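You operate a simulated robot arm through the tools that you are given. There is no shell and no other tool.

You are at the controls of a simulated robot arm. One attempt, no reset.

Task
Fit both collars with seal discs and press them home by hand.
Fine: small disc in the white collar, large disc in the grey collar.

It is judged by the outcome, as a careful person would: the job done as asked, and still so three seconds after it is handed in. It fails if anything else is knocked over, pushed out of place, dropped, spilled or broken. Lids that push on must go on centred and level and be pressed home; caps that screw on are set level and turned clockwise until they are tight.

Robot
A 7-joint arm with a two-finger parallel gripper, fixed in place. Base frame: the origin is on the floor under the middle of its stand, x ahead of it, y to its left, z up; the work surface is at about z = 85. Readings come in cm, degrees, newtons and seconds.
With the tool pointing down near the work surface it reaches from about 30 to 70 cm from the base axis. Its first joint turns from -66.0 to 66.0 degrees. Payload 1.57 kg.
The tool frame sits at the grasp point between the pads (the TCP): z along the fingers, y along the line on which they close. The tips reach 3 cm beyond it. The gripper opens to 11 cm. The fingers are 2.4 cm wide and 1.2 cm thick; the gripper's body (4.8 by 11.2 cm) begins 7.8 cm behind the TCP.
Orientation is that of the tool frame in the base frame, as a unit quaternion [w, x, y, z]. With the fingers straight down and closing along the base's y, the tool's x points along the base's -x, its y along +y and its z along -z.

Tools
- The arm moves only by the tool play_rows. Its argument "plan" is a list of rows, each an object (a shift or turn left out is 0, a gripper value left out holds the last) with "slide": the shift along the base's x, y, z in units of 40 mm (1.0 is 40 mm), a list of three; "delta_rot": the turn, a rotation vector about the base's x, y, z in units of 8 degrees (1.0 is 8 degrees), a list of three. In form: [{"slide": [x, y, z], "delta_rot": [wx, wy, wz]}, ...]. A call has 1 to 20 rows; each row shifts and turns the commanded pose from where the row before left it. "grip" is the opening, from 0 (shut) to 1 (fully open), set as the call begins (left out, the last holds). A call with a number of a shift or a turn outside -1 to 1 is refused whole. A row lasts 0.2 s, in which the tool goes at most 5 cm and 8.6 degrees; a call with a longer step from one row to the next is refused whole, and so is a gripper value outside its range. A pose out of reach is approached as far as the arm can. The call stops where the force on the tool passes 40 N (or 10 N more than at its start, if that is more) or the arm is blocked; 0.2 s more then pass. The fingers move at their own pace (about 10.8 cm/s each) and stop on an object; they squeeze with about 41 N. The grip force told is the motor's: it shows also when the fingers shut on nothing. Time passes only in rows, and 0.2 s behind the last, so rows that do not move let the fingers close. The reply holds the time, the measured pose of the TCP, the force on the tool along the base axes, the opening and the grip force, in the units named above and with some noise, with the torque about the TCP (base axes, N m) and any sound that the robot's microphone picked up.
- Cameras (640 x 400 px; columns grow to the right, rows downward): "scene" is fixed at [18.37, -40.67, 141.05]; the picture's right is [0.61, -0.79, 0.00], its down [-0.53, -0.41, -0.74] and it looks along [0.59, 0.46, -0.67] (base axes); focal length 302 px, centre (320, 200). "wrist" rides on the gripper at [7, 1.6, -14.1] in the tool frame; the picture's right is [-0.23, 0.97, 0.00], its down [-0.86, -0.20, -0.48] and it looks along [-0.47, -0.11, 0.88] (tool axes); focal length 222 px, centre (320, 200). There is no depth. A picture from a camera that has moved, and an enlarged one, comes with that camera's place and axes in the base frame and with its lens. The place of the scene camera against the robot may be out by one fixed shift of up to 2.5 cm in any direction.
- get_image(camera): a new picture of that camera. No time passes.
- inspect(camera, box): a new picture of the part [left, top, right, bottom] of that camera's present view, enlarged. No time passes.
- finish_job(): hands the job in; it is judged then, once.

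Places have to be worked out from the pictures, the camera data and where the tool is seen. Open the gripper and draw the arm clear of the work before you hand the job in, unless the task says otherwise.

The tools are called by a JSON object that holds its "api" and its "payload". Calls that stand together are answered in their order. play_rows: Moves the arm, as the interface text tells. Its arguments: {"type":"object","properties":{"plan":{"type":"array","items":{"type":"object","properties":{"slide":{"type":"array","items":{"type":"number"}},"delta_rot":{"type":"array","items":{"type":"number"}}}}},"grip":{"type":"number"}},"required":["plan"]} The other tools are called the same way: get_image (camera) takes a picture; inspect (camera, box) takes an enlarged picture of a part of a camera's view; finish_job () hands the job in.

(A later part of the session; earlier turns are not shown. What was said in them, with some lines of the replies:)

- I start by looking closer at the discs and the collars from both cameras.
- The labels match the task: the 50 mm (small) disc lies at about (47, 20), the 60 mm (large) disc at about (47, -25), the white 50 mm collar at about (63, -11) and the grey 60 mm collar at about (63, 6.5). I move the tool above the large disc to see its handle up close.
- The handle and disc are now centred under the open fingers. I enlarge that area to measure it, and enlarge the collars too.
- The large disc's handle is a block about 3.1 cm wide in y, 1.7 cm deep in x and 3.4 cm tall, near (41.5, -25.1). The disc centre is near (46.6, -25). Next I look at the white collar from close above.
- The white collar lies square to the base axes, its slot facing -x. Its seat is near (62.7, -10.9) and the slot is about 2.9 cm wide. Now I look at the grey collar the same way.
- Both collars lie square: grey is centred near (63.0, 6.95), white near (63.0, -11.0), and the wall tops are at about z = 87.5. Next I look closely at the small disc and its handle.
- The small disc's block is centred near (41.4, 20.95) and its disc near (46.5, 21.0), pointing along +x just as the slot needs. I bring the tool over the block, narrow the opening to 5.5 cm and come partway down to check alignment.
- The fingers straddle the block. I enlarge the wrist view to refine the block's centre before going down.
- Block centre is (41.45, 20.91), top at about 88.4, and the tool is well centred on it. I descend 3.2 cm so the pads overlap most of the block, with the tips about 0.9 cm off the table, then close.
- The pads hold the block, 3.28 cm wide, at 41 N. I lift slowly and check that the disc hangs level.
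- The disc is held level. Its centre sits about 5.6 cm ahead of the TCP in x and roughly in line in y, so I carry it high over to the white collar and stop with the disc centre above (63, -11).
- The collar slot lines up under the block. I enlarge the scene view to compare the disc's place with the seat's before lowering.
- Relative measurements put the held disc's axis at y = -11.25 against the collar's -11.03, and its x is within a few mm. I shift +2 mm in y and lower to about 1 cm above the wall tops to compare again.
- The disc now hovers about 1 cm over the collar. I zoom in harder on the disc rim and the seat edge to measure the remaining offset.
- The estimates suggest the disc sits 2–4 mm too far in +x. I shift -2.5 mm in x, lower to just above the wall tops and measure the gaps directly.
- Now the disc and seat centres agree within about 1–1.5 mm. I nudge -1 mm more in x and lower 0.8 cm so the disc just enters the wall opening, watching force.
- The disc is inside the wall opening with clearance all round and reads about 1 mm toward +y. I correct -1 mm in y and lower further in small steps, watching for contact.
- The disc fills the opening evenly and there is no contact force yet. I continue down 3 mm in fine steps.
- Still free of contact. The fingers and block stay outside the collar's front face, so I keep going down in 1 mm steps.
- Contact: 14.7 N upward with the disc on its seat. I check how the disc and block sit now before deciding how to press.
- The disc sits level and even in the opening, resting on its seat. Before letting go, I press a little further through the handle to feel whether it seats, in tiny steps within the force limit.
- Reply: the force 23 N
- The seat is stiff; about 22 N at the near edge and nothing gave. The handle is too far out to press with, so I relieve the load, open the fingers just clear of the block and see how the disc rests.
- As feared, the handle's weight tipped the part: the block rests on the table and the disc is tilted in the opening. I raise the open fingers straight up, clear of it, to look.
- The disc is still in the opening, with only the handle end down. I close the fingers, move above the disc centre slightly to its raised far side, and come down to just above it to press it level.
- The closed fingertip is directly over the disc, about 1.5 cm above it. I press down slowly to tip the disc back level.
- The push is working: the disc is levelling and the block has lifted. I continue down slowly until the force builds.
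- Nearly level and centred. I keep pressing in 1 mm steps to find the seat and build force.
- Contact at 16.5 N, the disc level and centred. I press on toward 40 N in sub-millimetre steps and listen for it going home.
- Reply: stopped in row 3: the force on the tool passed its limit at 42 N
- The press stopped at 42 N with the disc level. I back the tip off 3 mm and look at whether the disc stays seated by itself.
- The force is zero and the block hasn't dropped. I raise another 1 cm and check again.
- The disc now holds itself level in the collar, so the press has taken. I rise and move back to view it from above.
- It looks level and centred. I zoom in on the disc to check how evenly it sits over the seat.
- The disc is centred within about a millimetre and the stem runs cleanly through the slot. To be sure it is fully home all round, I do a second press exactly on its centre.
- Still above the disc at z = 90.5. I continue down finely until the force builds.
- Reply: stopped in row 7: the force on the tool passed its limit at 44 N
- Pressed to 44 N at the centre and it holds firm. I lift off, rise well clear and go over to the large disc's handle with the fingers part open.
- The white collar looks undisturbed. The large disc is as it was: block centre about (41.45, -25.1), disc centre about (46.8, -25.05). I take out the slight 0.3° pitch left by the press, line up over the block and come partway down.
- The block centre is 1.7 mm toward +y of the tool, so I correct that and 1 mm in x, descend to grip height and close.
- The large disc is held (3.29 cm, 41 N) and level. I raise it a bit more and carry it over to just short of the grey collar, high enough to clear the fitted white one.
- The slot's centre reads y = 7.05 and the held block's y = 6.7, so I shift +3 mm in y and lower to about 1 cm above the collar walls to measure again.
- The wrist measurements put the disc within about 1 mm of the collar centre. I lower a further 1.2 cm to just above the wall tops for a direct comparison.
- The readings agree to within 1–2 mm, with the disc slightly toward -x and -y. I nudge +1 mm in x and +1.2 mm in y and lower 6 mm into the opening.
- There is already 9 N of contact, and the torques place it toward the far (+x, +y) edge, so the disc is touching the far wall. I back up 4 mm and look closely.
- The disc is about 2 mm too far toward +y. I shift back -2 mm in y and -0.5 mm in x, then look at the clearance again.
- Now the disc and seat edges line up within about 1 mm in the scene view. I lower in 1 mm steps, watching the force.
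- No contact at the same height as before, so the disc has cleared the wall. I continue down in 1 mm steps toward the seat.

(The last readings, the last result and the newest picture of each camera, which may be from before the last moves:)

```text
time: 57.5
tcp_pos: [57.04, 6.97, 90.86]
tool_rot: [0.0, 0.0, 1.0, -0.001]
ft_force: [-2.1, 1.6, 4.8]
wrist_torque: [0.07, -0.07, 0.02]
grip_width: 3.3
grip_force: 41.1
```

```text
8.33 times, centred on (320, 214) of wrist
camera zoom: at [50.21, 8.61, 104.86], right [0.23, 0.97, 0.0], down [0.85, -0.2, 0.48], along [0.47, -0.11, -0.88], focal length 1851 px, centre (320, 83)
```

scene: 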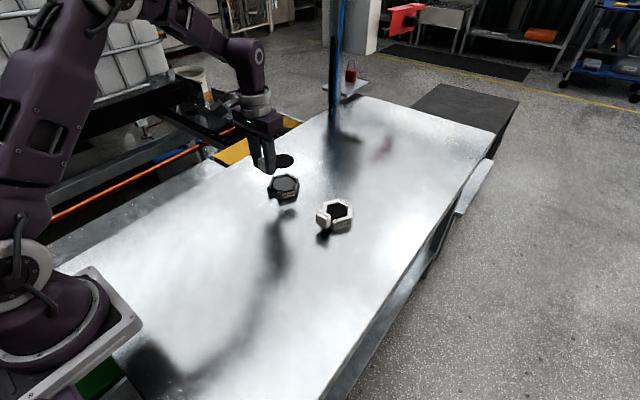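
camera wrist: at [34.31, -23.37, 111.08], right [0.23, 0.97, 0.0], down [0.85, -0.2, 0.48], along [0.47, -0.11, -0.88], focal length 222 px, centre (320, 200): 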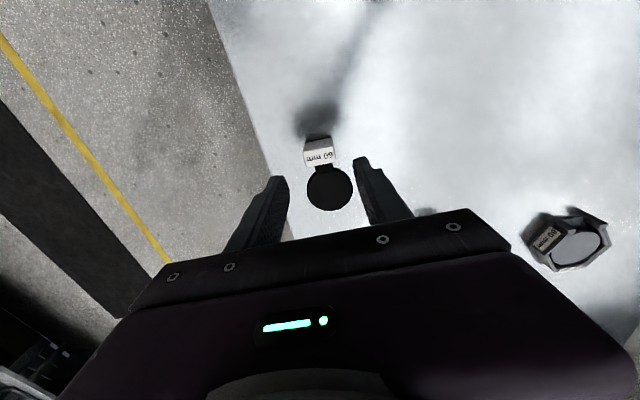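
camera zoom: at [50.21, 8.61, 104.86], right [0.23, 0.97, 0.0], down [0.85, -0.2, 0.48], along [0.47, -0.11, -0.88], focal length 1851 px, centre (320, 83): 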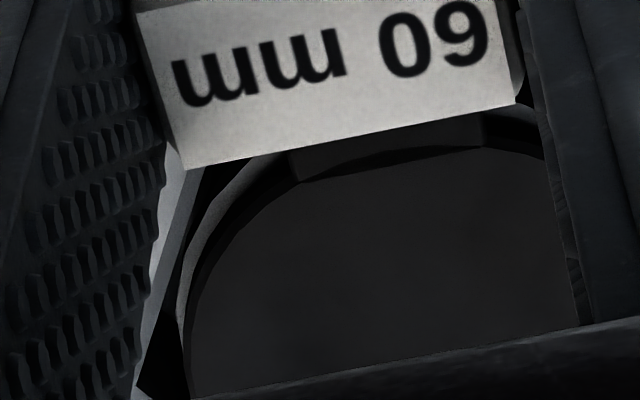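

Light contact of 4.8 N near the seat's near edge, with the disc edges even all round. I go 1 mm further to confirm it has landed on the seat.

{"api": "play_rows", "payload": {"plan": [{"slide": [0, 0, -0.025]}, {"slide": [0, 0, 0]}]}}

{"api": "inspect", "payload": {"camera": "scene", "box": [284, 172, 302, 190]}}

{"api": "inspect", "payload": {"camera": "scene", "box": [262, 160, 310, 205]}}

```text
time: 58.1
tcp_pos: [56.98, 7.06, 90.69]
tool_rot: [0.0, 0.0, 1.0, -0.001]
ft_force: [1.0, 0.9, 1.3]
wrist_torque: [0.07, -0.06, 0.02]
grip_width: 3.27
grip_force: 40.6
```

```text
16.00 times, centred on (293, 181) of scene
camera zoom: at [18.37, -40.67, 141.05], right [0.61, -0.79, 0.0], down [-0.53, -0.41, -0.74], along [0.59, 0.46, -0.67], focal length 4840 px, centre (752, 504)
```

zoom: 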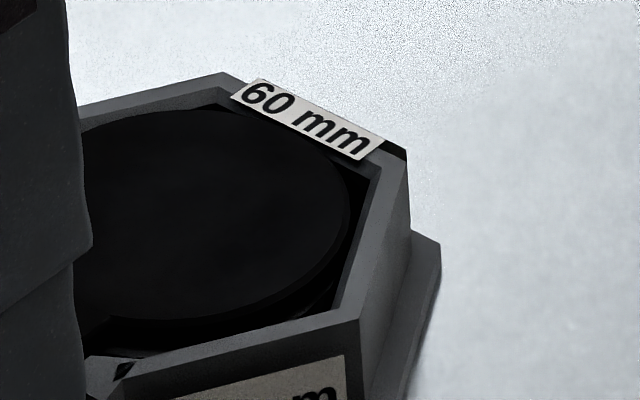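

```text
8.89 times, centred on (286, 182) of scene
camera zoom: at [18.37, -40.67, 141.05], right [0.61, -0.79, 0.0], down [-0.53, -0.41, -0.74], along [0.59, 0.46, -0.67], focal length 2689 px, centre (622, 356)
```

zoom: 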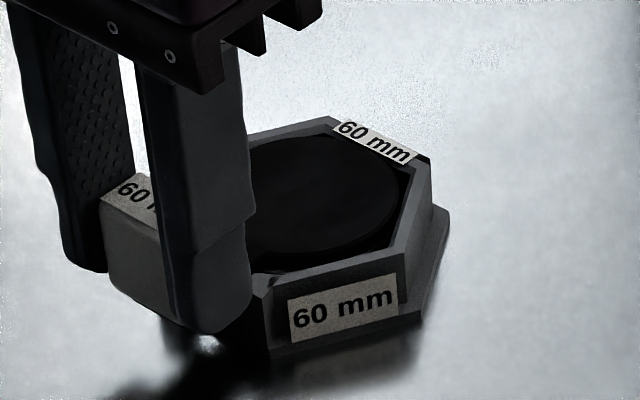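

The force dropped again, so it slipped past a slight touch and is still going in evenly. I continue 1 mm at a time.

{"api": "play_rows", "payload": {"plan": [{"slide": [0, 0, -0.025]}, {"slide": [0, 0, 0]}]}}

{"api": "inspect", "payload": {"camera": "scene", "box": [284, 172, 302, 190]}}

{"api": "inspect", "payload": {"camera": "wrist", "box": [290, 190, 350, 238]}}

```text
time: 58.7
tcp_pos: [56.97, 6.93, 90.63]
tool_rot: [0.0, 0.0, 1.0, -0.001]
ft_force: [-0.7, 0.1, -0.2]
wrist_torque: [0.01, 0.07, -0.01]
grip_width: 3.29
grip_force: 41.4
```

```text
16.00 times, centred on (293, 181) of scene
camera zoom: at [18.37, -40.67, 141.05], right [0.61, -0.79, 0.0], down [-0.53, -0.41, -0.74], along [0.59, 0.46, -0.67], focal length 4840 px, centre (752, 504)
```

zoom: 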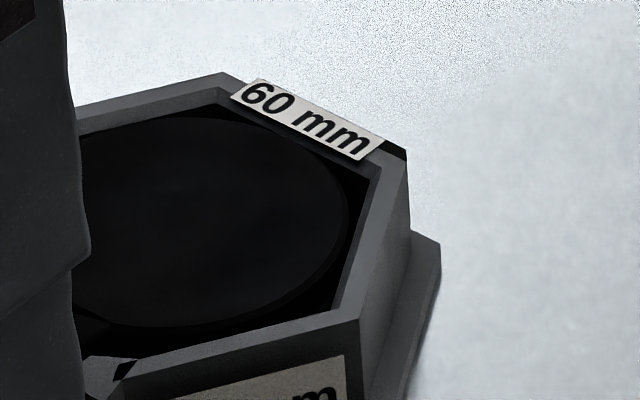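

```text
8.33 times, centred on (320, 214) of wrist
camera zoom: at [50.15, 8.57, 104.66], right [0.23, 0.97, 0.0], down [0.86, -0.2, 0.48], along [0.47, -0.11, -0.88], focal length 1851 px, centre (320, 83)
```

zoom: 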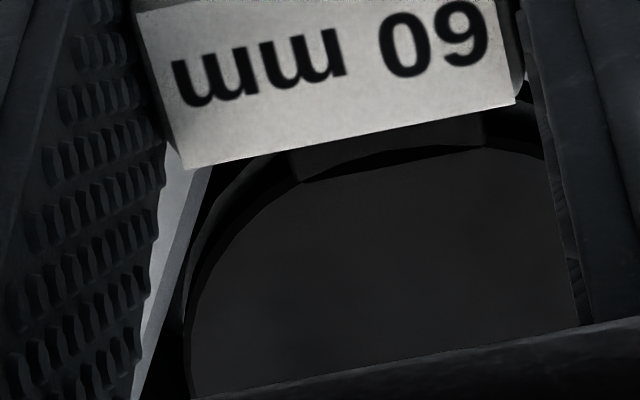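

Free again at z = 90.6 and level with the walls. I continue down by 1 mm steps to meet the seat.

{"api": "play_rows", "payload": {"plan": [{"slide": [0, 0, -0.025]}, {"slide": [0, 0, -0.025]}, {"slide": [0, 0, 0]}]}}

{"api": "inspect", "payload": {"camera": "scene", "box": [284, 172, 302, 190]}}

```text
time: 59.5
tcp_pos: [57.16, 6.96, 90.32]
tool_rot: [0.0, 0.0, 1.0, -0.001]
ft_force: [-2.3, -1.8, 4.8]
wrist_torque: [0.0, -0.05, -0.03]
grip_width: 3.3
grip_force: 41.0
```

```text
16.00 times, centred on (293, 181) of scene
camera zoom: at [18.36, -40.68, 141.05], right [0.61, -0.79, 0.0], down [-0.53, -0.41, -0.74], along [0.59, 0.46, -0.67], focal length 4840 px, centre (752, 504)
```

zoom: 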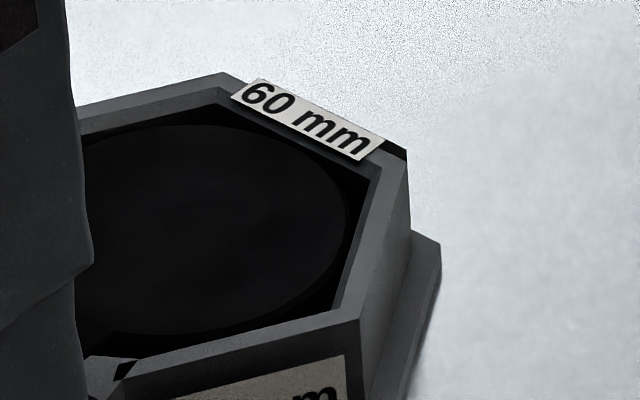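

It has landed: 4.8 N at a disc-bottom height of about 86.6, the same as the white one. The disc lies even in the opening, so I open the fingers just clear of the block, expecting the handle to dip as before.

{"api": "play_rows", "payload": {"plan": [{"slide": [0, 0, 0]}, {"slide": [0, 0, 0]}, {"slide": [0, 0, 0]}], "grip": 0.4}}

{"api": "inspect", "payload": {"camera": "scene", "box": [262, 160, 310, 205]}}

{"api": "inspect", "payload": {"camera": "wrist", "box": [270, 140, 380, 240]}}

```text
time: 60.3
tcp_pos: [56.89, 7.02, 90.45]
tool_rot: [0.0, 0.001, 1.0, -0.001]
ft_force: [0.3, 0.0, -0.1]
wrist_torque: [-0.01, 0.01, -0.01]
grip_width: 4.41
grip_force: 0.0
```

```text
8.89 times, centred on (286, 182) of scene
camera zoom: at [18.37, -40.67, 141.05], right [0.61, -0.79, 0.0], down [-0.53, -0.41, -0.74], along [0.59, 0.46, -0.67], focal length 2689 px, centre (622, 356)
```

zoom: 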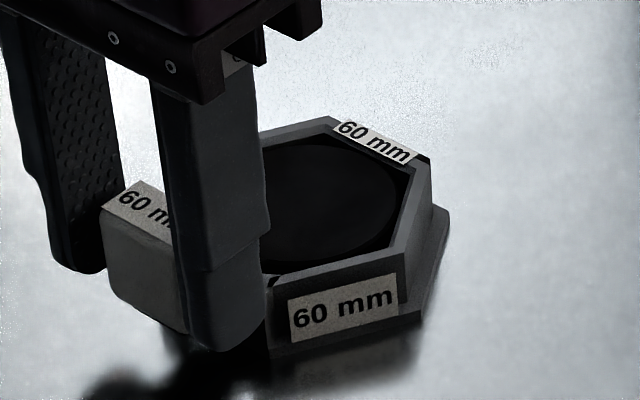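

```text
4.00 times, centred on (325, 190) of wrist
camera zoom: at [50.17, 8.57, 104.46], right [0.23, 0.97, 0.0], down [0.86, -0.2, 0.48], along [0.47, -0.11, -0.88], focal length 888 px, centre (300, 240)
```

zoom: 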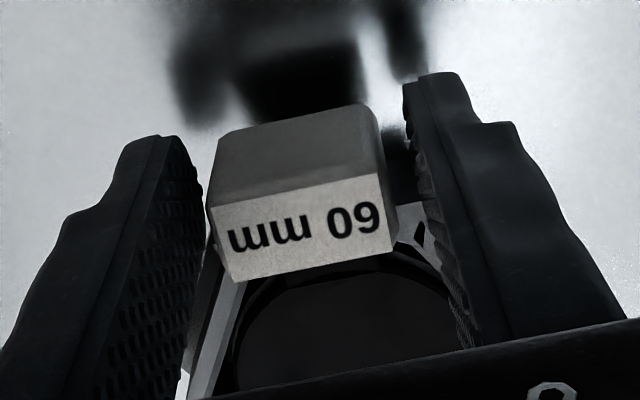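

This one stays level on its own. I raise the open fingers straight up, close them, and move over the disc centre for the press.

{"api": "play_rows", "payload": {"plan": [{"slide": [0, 0, 0.2]}, {"slide": [0, 0, 0.5]}, {"slide": [0, 0, 0.7]}, {"slide": [0, 0, 0.3]}, {"slide": [0, 0, 0]}]}}

{"api": "inspect", "payload": {"camera": "wrist", "box": [265, 140, 385, 240]}}

{"api": "inspect", "payload": {"camera": "scene", "box": [262, 165, 310, 210]}}

```text
time: 61.5
tcp_pos: [57.07, 6.96, 97.24]
tool_rot: [0.001, 0.0, 1.0, -0.001]
ft_force: [-0.3, 0.4, 0.0]
wrist_torque: [0.01, 0.01, -0.02]
grip_width: 4.41
grip_force: 0.1
```

```text
4.00 times, centred on (325, 190) of wrist
camera zoom: at [50.18, 8.57, 111.29], right [0.23, 0.97, 0.0], down [0.86, -0.2, 0.48], along [0.47, -0.11, -0.88], focal length 888 px, centre (300, 240)
```

zoom: 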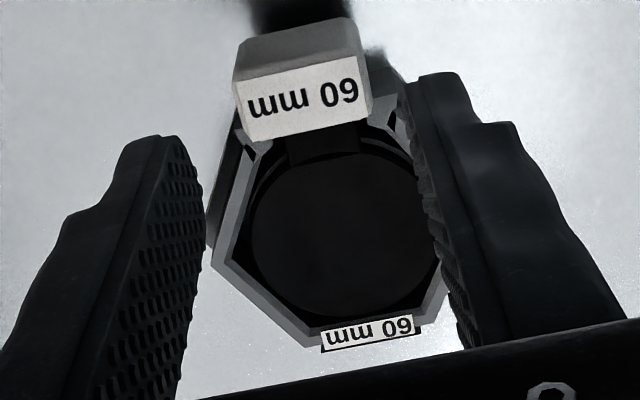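

```text
8.89 times, centred on (286, 188) of scene
camera zoom: at [18.37, -40.67, 141.05], right [0.61, -0.79, 0.0], down [-0.53, -0.41, -0.74], along [0.59, 0.46, -0.67], focal length 2689 px, centre (622, 311)
```

zoom: 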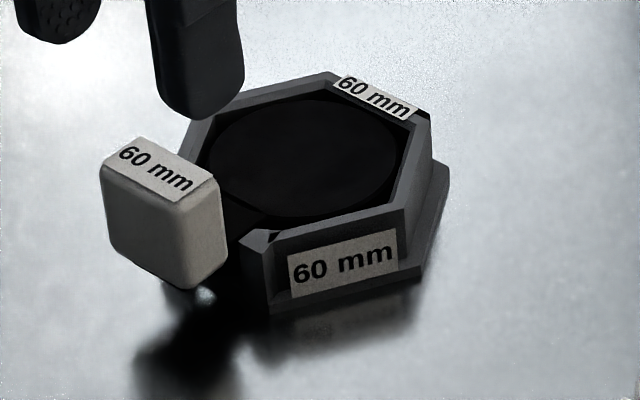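

The large disc lies level inside the grey collar. Now I close the fingers, move over its centre and press down.

{"api": "play_rows", "payload": {"plan": [{"slide": [0.7, 0, 0]}, {"slide": [0.8, 0, 0]}, {"slide": [0, 0, -0.6]}, {"slide": [0, 0, -0.6]}, {"slide": [0, 0, -0.3]}, {"slide": [0, 0, 0]}, {"slide": [0, 0, 0]}], "grip": 0}}

{"api": "inspect", "payload": {"camera": "scene", "box": [262, 155, 310, 205]}}

```text
time: 63.1
tcp_pos: [63.04, 6.99, 91.16]
tool_rot: [0.0, 0.0, 1.0, 0.0]
ft_force: [-0.4, 0.0, 0.3]
wrist_torque: [-0.01, 0.0, 0.0]
grip_width: 0.04
grip_force: 21.4
```

```text
8.00 times, centred on (286, 180) of scene
camera zoom: at [18.37, -40.67, 141.05], right [0.61, -0.79, 0.0], down [-0.53, -0.41, -0.74], along [0.59, 0.46, -0.67], focal length 2420 px, centre (592, 360)
```

zoom: 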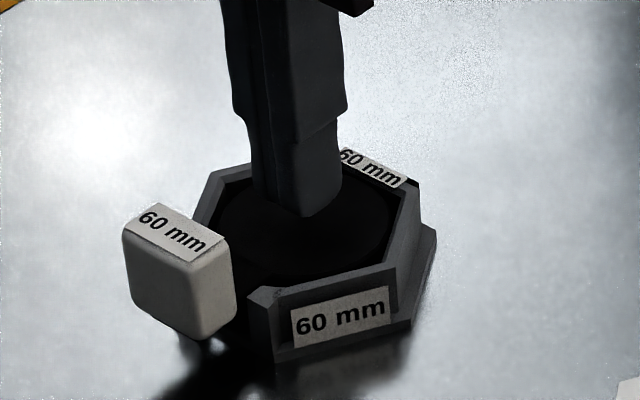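

The closed fingertip is centred over the disc, about 1 cm above it. I press down in fine steps until the force limit.

{"api": "play_rows", "payload": {"plan": [{"slide": [0, 0, -0.05]}, {"slide": [0, 0, -0.05]}, {"slide": [0, 0, -0.05]}, {"slide": [0, 0, -0.03]}, {"slide": [0, 0, -0.03]}, {"slide": [0, 0, 0]}]}}

{"api": "play_rows", "payload": {"plan": [{"slide": [0, 0, -0.025]}, {"slide": [0, 0, -0.025]}, {"slide": [0, 0, -0.025]}, {"slide": [0, 0, -0.025]}, {"slide": [0, 0, -0.025]}, {"slide": [0, 0, -0.025]}, {"slide": [0, 0, -0.025]}, {"slide": [0, 0, -0.025]}, {"slide": [0, 0, 0]}]}}

{"api": "inspect", "payload": {"camera": "scene", "box": [262, 155, 310, 205]}}

```text
time: 64.5
tcp_pos: [62.92, 6.93, 90.29]
tool_rot: [0.0, 0.001, 1.0, -0.001]
ft_force: [-0.7, 0.4, 0.3]
wrist_torque: [-0.05, -0.02, -0.04]
grip_width: 0.0
grip_force: 21.3
```

```text
time: 65.8
tcp_pos: [62.95, 6.93, 90.22]
tool_rot: [0.002, 0.001, 1.0, 0.0]
ft_force: [-7.8, -0.4, 16.7]
wrist_torque: [-0.01, 0.34, -0.02]
grip_width: 0.0
grip_force: 21.3
stopped in row 6: the force on the tool passed its limit at 42 N (the readings are from after the stop); the commanded pose is now the measured one
```

```text
8.00 times, centred on (286, 180) of scene
camera zoom: at [18.32, -40.68, 141.06], right [0.61, -0.79, 0.0], down [-0.53, -0.41, -0.74], along [0.59, 0.46, -0.67], focal length 2420 px, centre (592, 360)
```

zoom: 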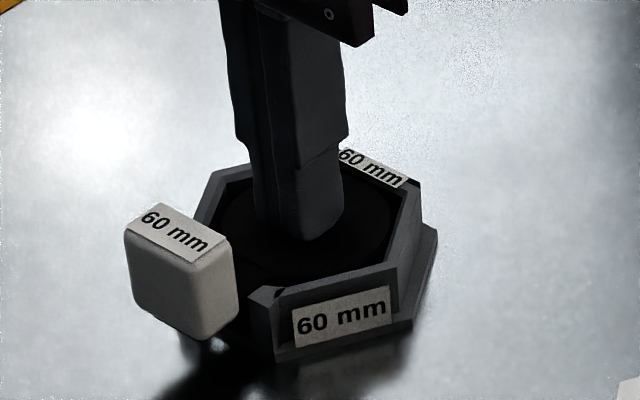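

Pressed to 42 N at the centre. I lift slightly, shift 6 mm to the far side and press once more so that it is home evenly, as on the white one.

{"api": "play_rows", "payload": {"plan": [{"slide": [0, 0, 0.08], "delta_rot": [0, 0.02, 0]}, {"slide": [0, 0, 0.08]}, {"slide": [0.15, 0, 0]}, {"slide": [0, 0, 0]}]}}

{"api": "play_rows", "payload": {"plan": [{"slide": [0, 0, -0.03]}, {"slide": [0, 0, -0.03]}, {"slide": [0, 0, -0.03]}, {"slide": [0, 0, -0.03]}, {"slide": [0, 0, -0.03]}, {"slide": [0, 0, -0.03]}, {"slide": [0, 0, -0.03]}, {"slide": [0, 0, -0.03]}, {"slide": [0, 0, -0.03]}, {"slide": [0, 0, 0]}]}}

{"api": "inspect", "payload": {"camera": "scene", "box": [262, 155, 310, 205]}}

```text
time: 66.8
tcp_pos: [63.64, 6.99, 90.61]
tool_rot: [0.0, -0.001, 1.0, -0.001]
ft_force: [-0.3, -0.2, 0.0]
wrist_torque: [0.0, -0.03, -0.01]
grip_width: 0.0
grip_force: 21.4
```

```text
time: 68.4
tcp_pos: [63.69, 7.05, 90.23]
tool_rot: [0.002, -0.001, 1.0, 0.0]
ft_force: [-7.5, -0.2, 15.4]
wrist_torque: [0.0, 0.32, -0.02]
grip_width: 0.01
grip_force: 21.2
stopped in row 8: the force on the tool passed its limit at 43 N (the readings are from after the stop); the commanded pose is now the measured one
```

```text
8.00 times, centred on (286, 180) of scene
camera zoom: at [18.33, -40.68, 141.06], right [0.61, -0.79, 0.0], down [-0.53, -0.41, -0.74], along [0.59, 0.46, -0.67], focal length 2420 px, centre (592, 360)
```

zoom: 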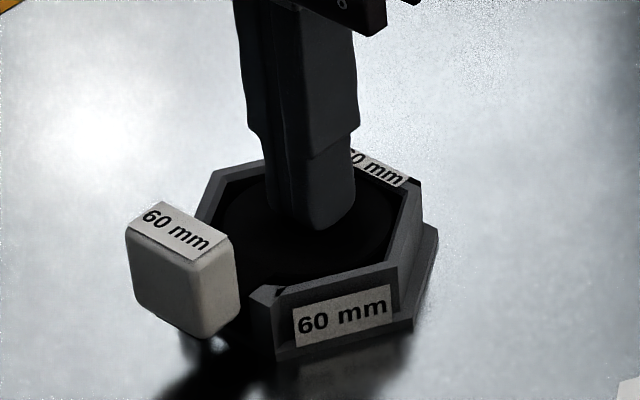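

Pressed again to 43 N. I lift off and back away to inspect both collars from above.

{"api": "play_rows", "payload": {"plan": [{"slide": [0, 0, 0.1], "delta_rot": [0, 0.02, 0]}, {"slide": [0, 0, 0.5]}, {"slide": [0, 0, 0.7]}, {"slide": [0, 0, 0.4]}, {"slide": [-0.65, 0, 0]}, {"slide": [-0.65, 0, 0]}, {"slide": [0, 0, 0]}, {"slide": [0, 0, 0]}], "grip": 1}}

{"api": "inspect", "payload": {"camera": "wrist", "box": [265, 130, 385, 240]}}

{"api": "inspect", "payload": {"camera": "scene", "box": [262, 165, 310, 210]}}

{"api": "inspect", "payload": {"camera": "scene", "box": [312, 190, 360, 240]}}

```text
time: 70.2
tcp_pos: [58.47, 7.17, 96.98]
tool_rot: [0.001, -0.001, 1.0, -0.001]
ft_force: [0.3, -0.4, 0.1]
wrist_torque: [-0.04, 0.03, 0.0]
grip_width: 11.01
grip_force: 0.2
```

```text
3.64 times, centred on (325, 185) of wrist
camera zoom: at [51.57, 8.7, 111.01], right [0.23, 0.97, 0.0], down [0.85, -0.2, 0.48], along [0.47, -0.11, -0.88], focal length 808 px, centre (302, 254)
```

zoom: 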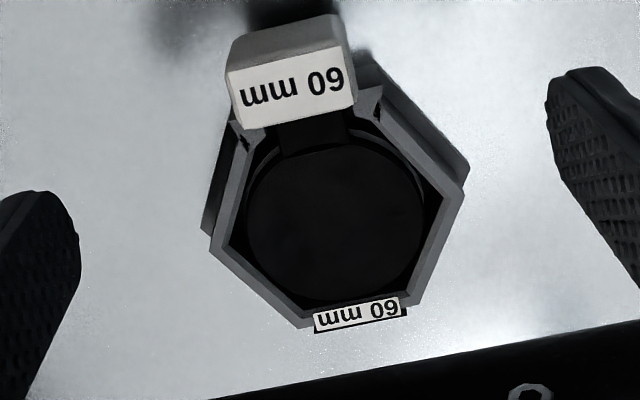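

```text
8.89 times, centred on (286, 188) of scene
camera zoom: at [18.37, -40.67, 141.05], right [0.61, -0.79, 0.0], down [-0.53, -0.41, -0.74], along [0.59, 0.46, -0.67], focal length 2689 px, centre (622, 311)
```

zoom: 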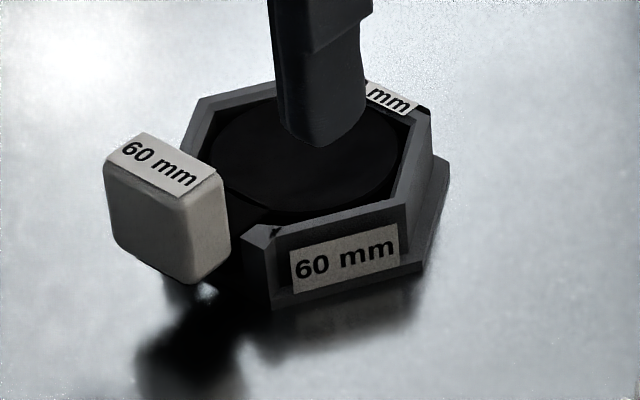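

```text
8.00 times, centred on (336, 215) of scene
camera zoom: at [18.37, -40.67, 141.05], right [0.61, -0.79, 0.0], down [-0.53, -0.41, -0.74], along [0.59, 0.46, -0.67], focal length 2420 px, centre (192, 80)
```

zoom: 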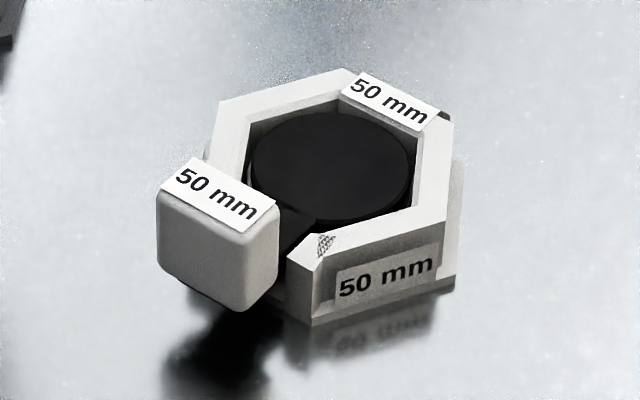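

Both look level and centred. I draw the arm back and up, clear of the work, for an unobstructed final check from the scene camera.

{"api": "play_rows", "payload": {"plan": [{"slide": [-0.5, 0, 0.6]}, {"slide": [-0.7, 0, 0.7]}, {"slide": [-0.7, -0.2, 0.7]}, {"slide": [-0.7, -0.2, 0.7]}, {"slide": [-0.7, -0.2, 0.7]}, {"slide": [0, 0, 0.7]}, {"slide": [0, 0, 0]}, {"slide": [0, 0, 0]}]}}

{"api": "get_image", "payload": {"camera": "scene"}}

{"api": "inspect", "payload": {"camera": "scene", "box": [265, 168, 305, 208]}}

{"api": "inspect", "payload": {"camera": "scene", "box": [315, 193, 360, 237]}}

{"api": "get_image", "payload": {"camera": "wrist"}}

```text
time: 72.0
tcp_pos: [45.3, 4.81, 113.2]
tool_rot: [0.001, -0.001, 1.0, -0.001]
ft_force: [-0.6, -0.5, -0.7]
wrist_torque: [0.01, -0.01, 0.02]
grip_width: 10.98
grip_force: 0.2
```

```text
taken
```

scene: 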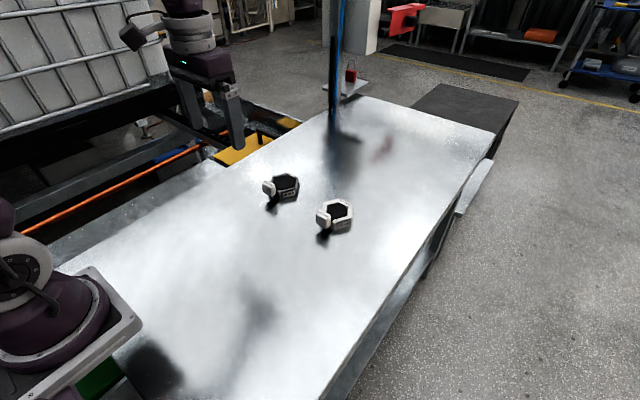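

```text
10.00 times, centred on (285, 188) of scene
camera zoom: at [18.37, -40.67, 141.05], right [0.61, -0.79, 0.0], down [-0.53, -0.41, -0.74], along [0.59, 0.46, -0.67], focal length 3025 px, centre (670, 320)
```

zoom: 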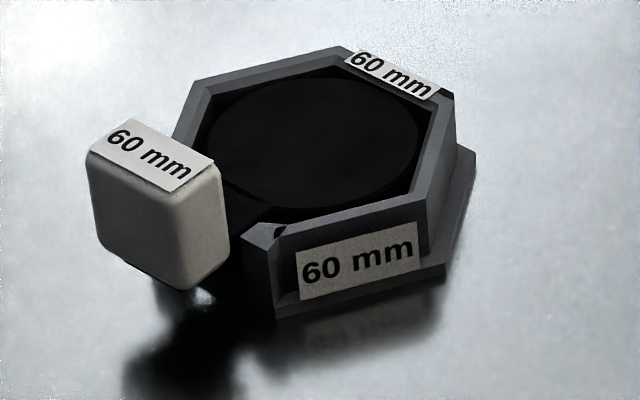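

```text
9.09 times, centred on (338, 215) of scene
camera zoom: at [18.37, -40.67, 141.05], right [0.61, -0.79, 0.0], down [-0.53, -0.41, -0.74], along [0.59, 0.46, -0.67], focal length 2750 px, centre (161, 64)
```

zoom: 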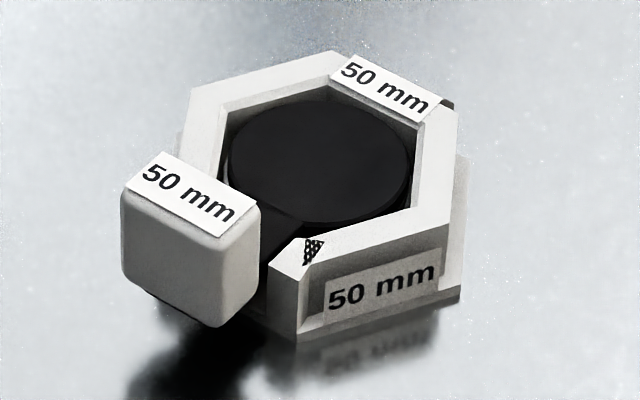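

```text
taken
camera wrist: at [38.45, 6.36, 127.26], right [0.23, 0.97, 0.0], down [0.86, -0.2, 0.48], along [0.47, -0.11, -0.88], focal length 222 px, centre (320, 200)
```

wrist: 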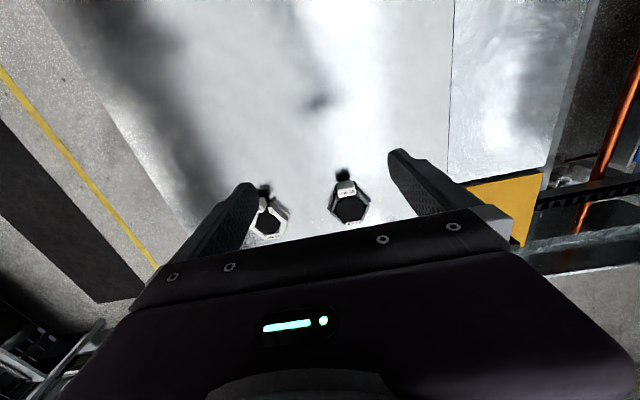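

Both discs are in and level. I zoom in further on each to check centring and depth against the walls.

{"api": "inspect", "payload": {"camera": "scene", "box": [274, 172, 302, 198]}}

{"api": "inspect", "payload": {"camera": "scene", "box": [325, 196, 357, 226]}}

{"api": "inspect", "payload": {"camera": "wrist", "box": [325, 165, 375, 230]}}

{"api": "inspect", "payload": {"camera": "wrist", "box": [245, 180, 295, 240]}}

```text
15.38 times, centred on (288, 185) of scene
camera zoom: at [18.37, -40.67, 141.05], right [0.61, -0.79, 0.0], down [-0.53, -0.41, -0.74], along [0.59, 0.46, -0.67], focal length 4654 px, centre (812, 431)
```

zoom: 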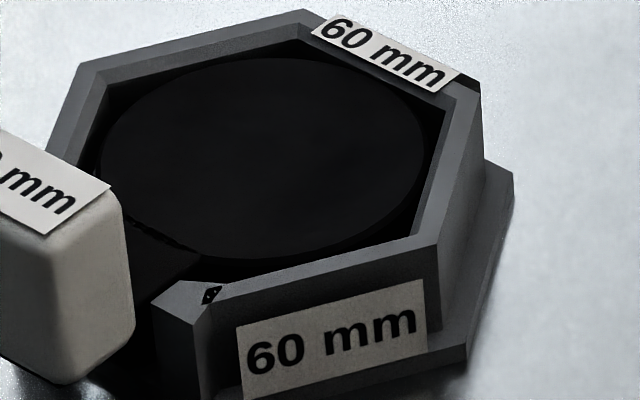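

```text
13.33 times, centred on (341, 211) of scene
camera zoom: at [18.37, -40.67, 141.05], right [0.61, -0.79, 0.0], down [-0.53, -0.41, -0.74], along [0.59, 0.46, -0.67], focal length 4033 px, centre (40, 53)
```

zoom: 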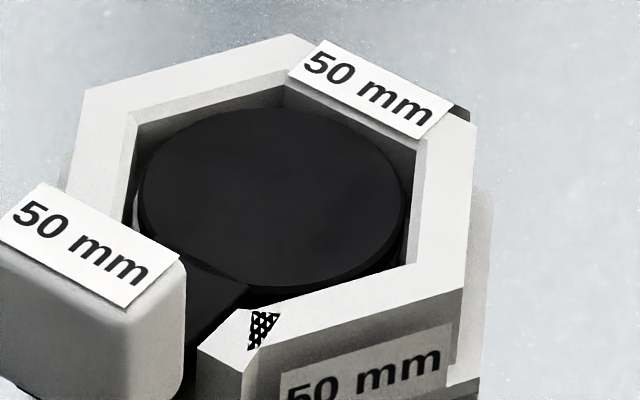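

```text
6.15 times, centred on (350, 198) of wrist
camera zoom: at [38.45, 6.36, 127.26], right [0.23, 0.97, 0.0], down [0.86, -0.2, 0.48], along [0.47, -0.11, -0.88], focal length 1367 px, centre (135, 215)
```

zoom: 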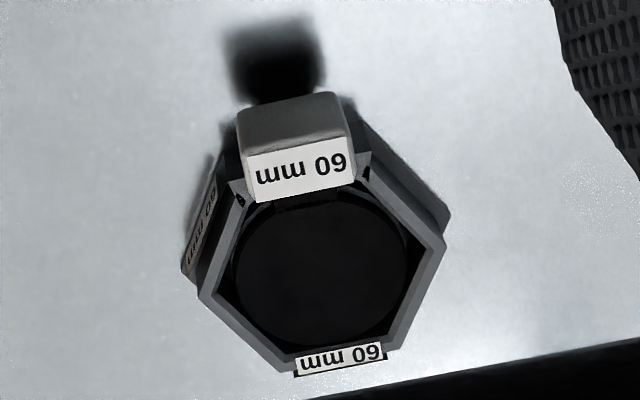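

```text
6.67 times, centred on (270, 210) of wrist
camera zoom: at [38.45, 6.36, 127.26], right [0.23, 0.97, 0.0], down [0.86, -0.2, 0.48], along [0.47, -0.11, -0.88], focal length 1481 px, centre (653, 133)
```

zoom: 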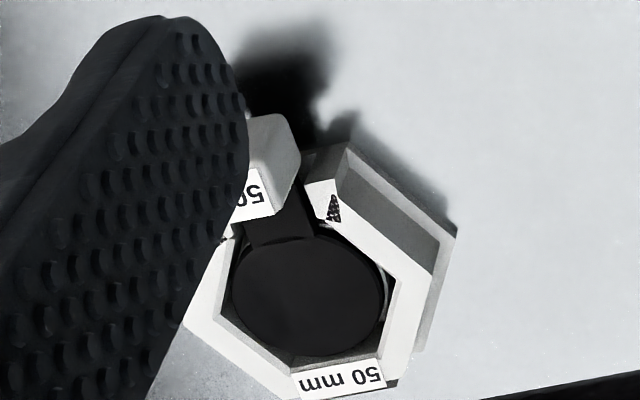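

Both discs sit at the same height, but the grey one may be a touch toward its far (+x) wall. I go back over it, well above, to measure that properly from close range.

{"api": "play_rows", "payload": {"plan": [{"slide": [0, 0, -0.7]}, {"slide": [0.5, 0.1, -0.7]}, {"slide": [0.7, 0.1, -0.7]}, {"slide": [0.7, 0.1, -0.7]}, {"slide": [0.7, 0.1, -0.7]}, {"slide": [0.8, 0.1, -0.5]}, {"slide": [0, 0, 0]}, {"slide": [0, 0, 0]}]}}

{"api": "inspect", "payload": {"camera": "wrist", "box": [285, 150, 360, 225]}}

{"api": "inspect", "payload": {"camera": "wrist", "box": [300, 145, 350, 185]}}

{"api": "inspect", "payload": {"camera": "wrist", "box": [300, 185, 350, 225]}}

```text
time: 73.8
tcp_pos: [58.85, 6.55, 97.24]
tool_rot: [0.0, -0.001, 1.0, 0.0]
ft_force: [-0.4, -0.1, -0.8]
wrist_torque: [-0.02, -0.02, -0.01]
grip_width: 11.0
grip_force: 0.1
```

```text
5.33 times, centred on (322, 188) of wrist
camera zoom: at [51.97, 8.2, 111.24], right [0.23, 0.97, 0.0], down [0.86, -0.2, 0.48], along [0.47, -0.11, -0.88], focal length 1185 px, centre (307, 267)
```

zoom: 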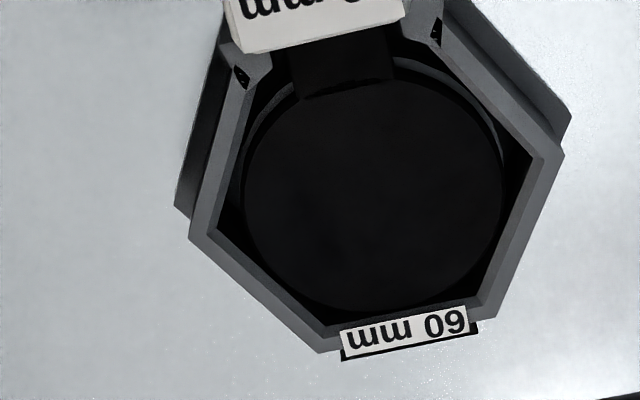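

```text
10.00 times, centred on (325, 165) of wrist
camera zoom: at [51.97, 8.2, 111.24], right [0.23, 0.97, 0.0], down [0.86, -0.2, 0.48], along [0.47, -0.11, -0.88], focal length 2221 px, centre (270, 550)
```

zoom: 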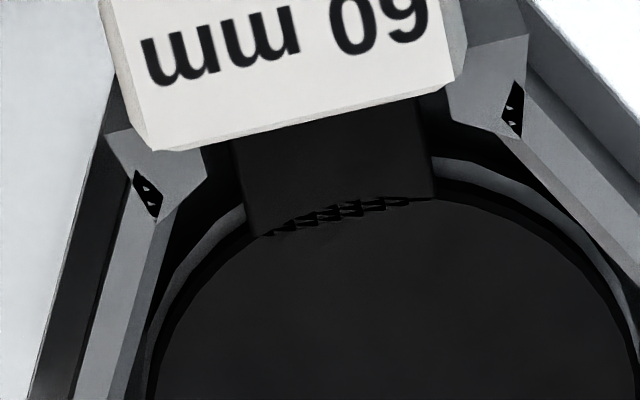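

```text
10.00 times, centred on (325, 205) of wrist
camera zoom: at [51.97, 8.2, 111.24], right [0.23, 0.97, 0.0], down [0.86, -0.2, 0.48], along [0.47, -0.11, -0.88], focal length 2221 px, centre (270, 150)
```

zoom: 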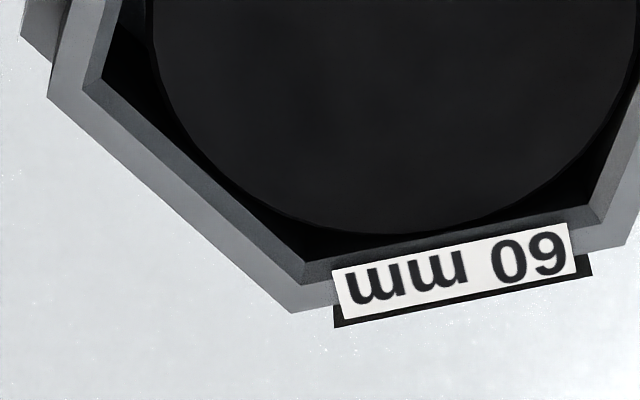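

The close view shows the grey disc about 2.5 mm toward +x, nearly touching the far wall; the press nudged it forward. I'll re-grip its handle block, slide it back to centre and press again, so first I line up over the block with a 5.5 cm opening.

{"api": "play_rows", "payload": {"plan": [{"slide": [-0.4625, 0.11, 0]}, {"slide": [0, 0, -0.4]}, {"slide": [0, 0, -0.4]}, {"slide": [0, 0, -0.2]}, {"slide": [0, 0, 0]}, {"slide": [0, 0, 0]}], "grip": 0.5}}

{"api": "inspect", "payload": {"camera": "wrist", "box": [270, 140, 380, 240]}}

{"api": "inspect", "payload": {"camera": "scene", "box": [262, 160, 310, 210]}}

```text
time: 75.2
tcp_pos: [57.01, 7.15, 93.08]
tool_rot: [-0.001, 0.0, 1.0, -0.001]
ft_force: [0.0, 0.3, -0.5]
wrist_torque: [0.0, -0.03, -0.01]
grip_width: 5.5
grip_force: 0.0
```

```text
4.00 times, centred on (325, 190) of wrist
camera zoom: at [50.19, 8.7, 107.22], right [0.23, 0.97, 0.0], down [0.86, -0.2, 0.48], along [0.47, -0.11, -0.88], focal length 888 px, centre (300, 240)
```

zoom: 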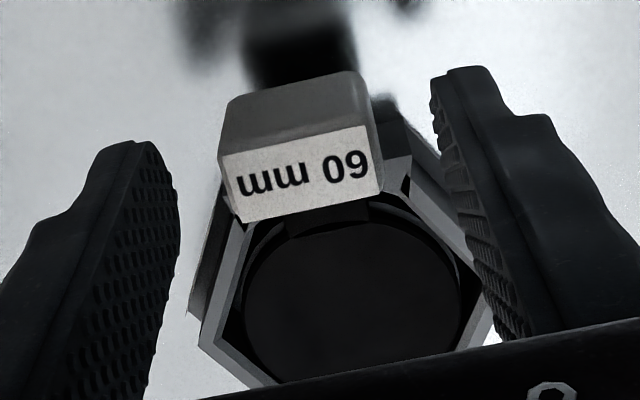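

```text
8.00 times, centred on (286, 185) of scene
camera zoom: at [18.37, -40.67, 141.05], right [0.61, -0.79, 0.0], down [-0.53, -0.41, -0.74], along [0.59, 0.46, -0.67], focal length 2420 px, centre (592, 320)
```

zoom: 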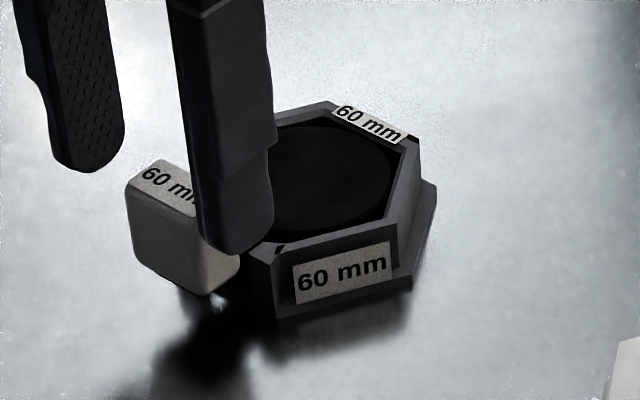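

Careful comparison of the gaps and of the seat crescent on both collars puts the grey disc only about 1–1.5 mm off centre, clear of every wall, level, and at the same height as the white one. That is well seated, and re-gripping would risk more than it gains, so I leave it. I raise straight up and draw the arm clear.

{"api": "play_rows", "payload": {"plan": [{"slide": [0, 0, 0.4]}, {"slide": [0, 0, 0.7]}, {"slide": [-0.3, 0, 0.8]}, {"slide": [-0.7, -0.2, 0.8]}, {"slide": [-0.7, -0.3, 0.8]}, {"slide": [-0.7, -0.3, 0.7]}, {"slide": [-0.7, -0.3, 0.7]}, {"slide": [-0.5, -0.3, 0.6]}, {"slide": [0, 0, 0]}, {"slide": [0, 0, 0]}], "grip": 1}}

{"api": "get_image", "payload": {"camera": "scene"}}

{"api": "inspect", "payload": {"camera": "scene", "box": [250, 160, 370, 240]}}

```text
time: 77.4
tcp_pos: [42.77, 1.45, 115.05]
tool_rot: [0.0, 0.0, 1.0, -0.001]
ft_force: [-0.1, 0.6, 0.8]
wrist_torque: [-0.01, -0.01, 0.01]
grip_width: 11.04
grip_force: 0.2
```

```text
taken
```

scene: 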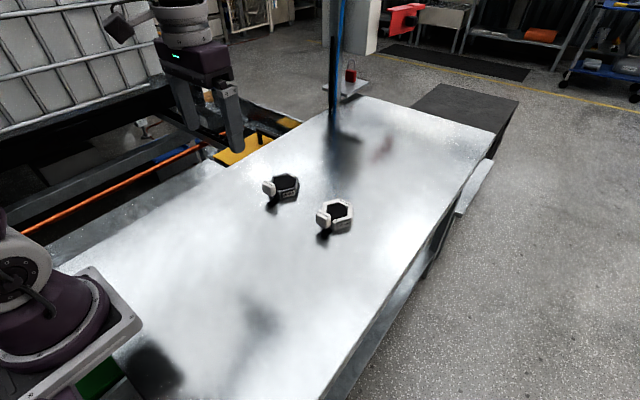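

```text
5.00 times, centred on (310, 200) of scene
camera zoom: at [18.37, -40.67, 141.05], right [0.61, -0.79, 0.0], down [-0.53, -0.41, -0.74], along [0.59, 0.46, -0.67], focal length 1512 px, centre (370, 200)
```

zoom: 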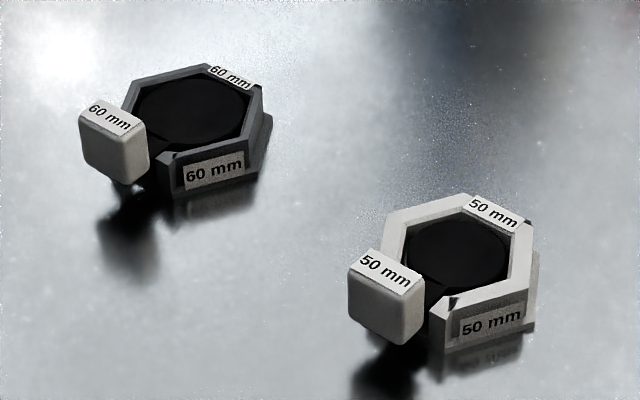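

Both discs are fitted: the small one in the white collar and the large one in the grey, each level, through its slot and pressed with over 40 N. The collars have not moved, and the arm is clear with the gripper open, so I hand the job in.

{"api": "finish_job", "payload": {}}

```text
The job is handed in.
```

I fitted both seal discs and handed the job in: the small (50 mm) disc is in the white collar and the large (60 mm) disc is in the grey one. I don't have the judge's result.

- **Pressing:** I pressed each disc twice with the closed fingertips, reaching 42–44 N each time. I heard no click from either.
- **White collar:** When I first let go, the handle's weight tipped the part and the block dropped about 1.5 cm onto the table. I pressed the disc level again, and after that it held by itself.
- **Grey collar:** The disc stayed level when released and sits about 1–1.5 mm off centre towards the far wall, clear of all the walls. I left it there because re-gripping it looked riskier than the small offset. Unlike the white one, this disc balances unaided, so I have no separate sign that the press is holding it.

In the last pictures the collars had not visibly moved, both discs looked level, and the arm was clear with the gripper open.
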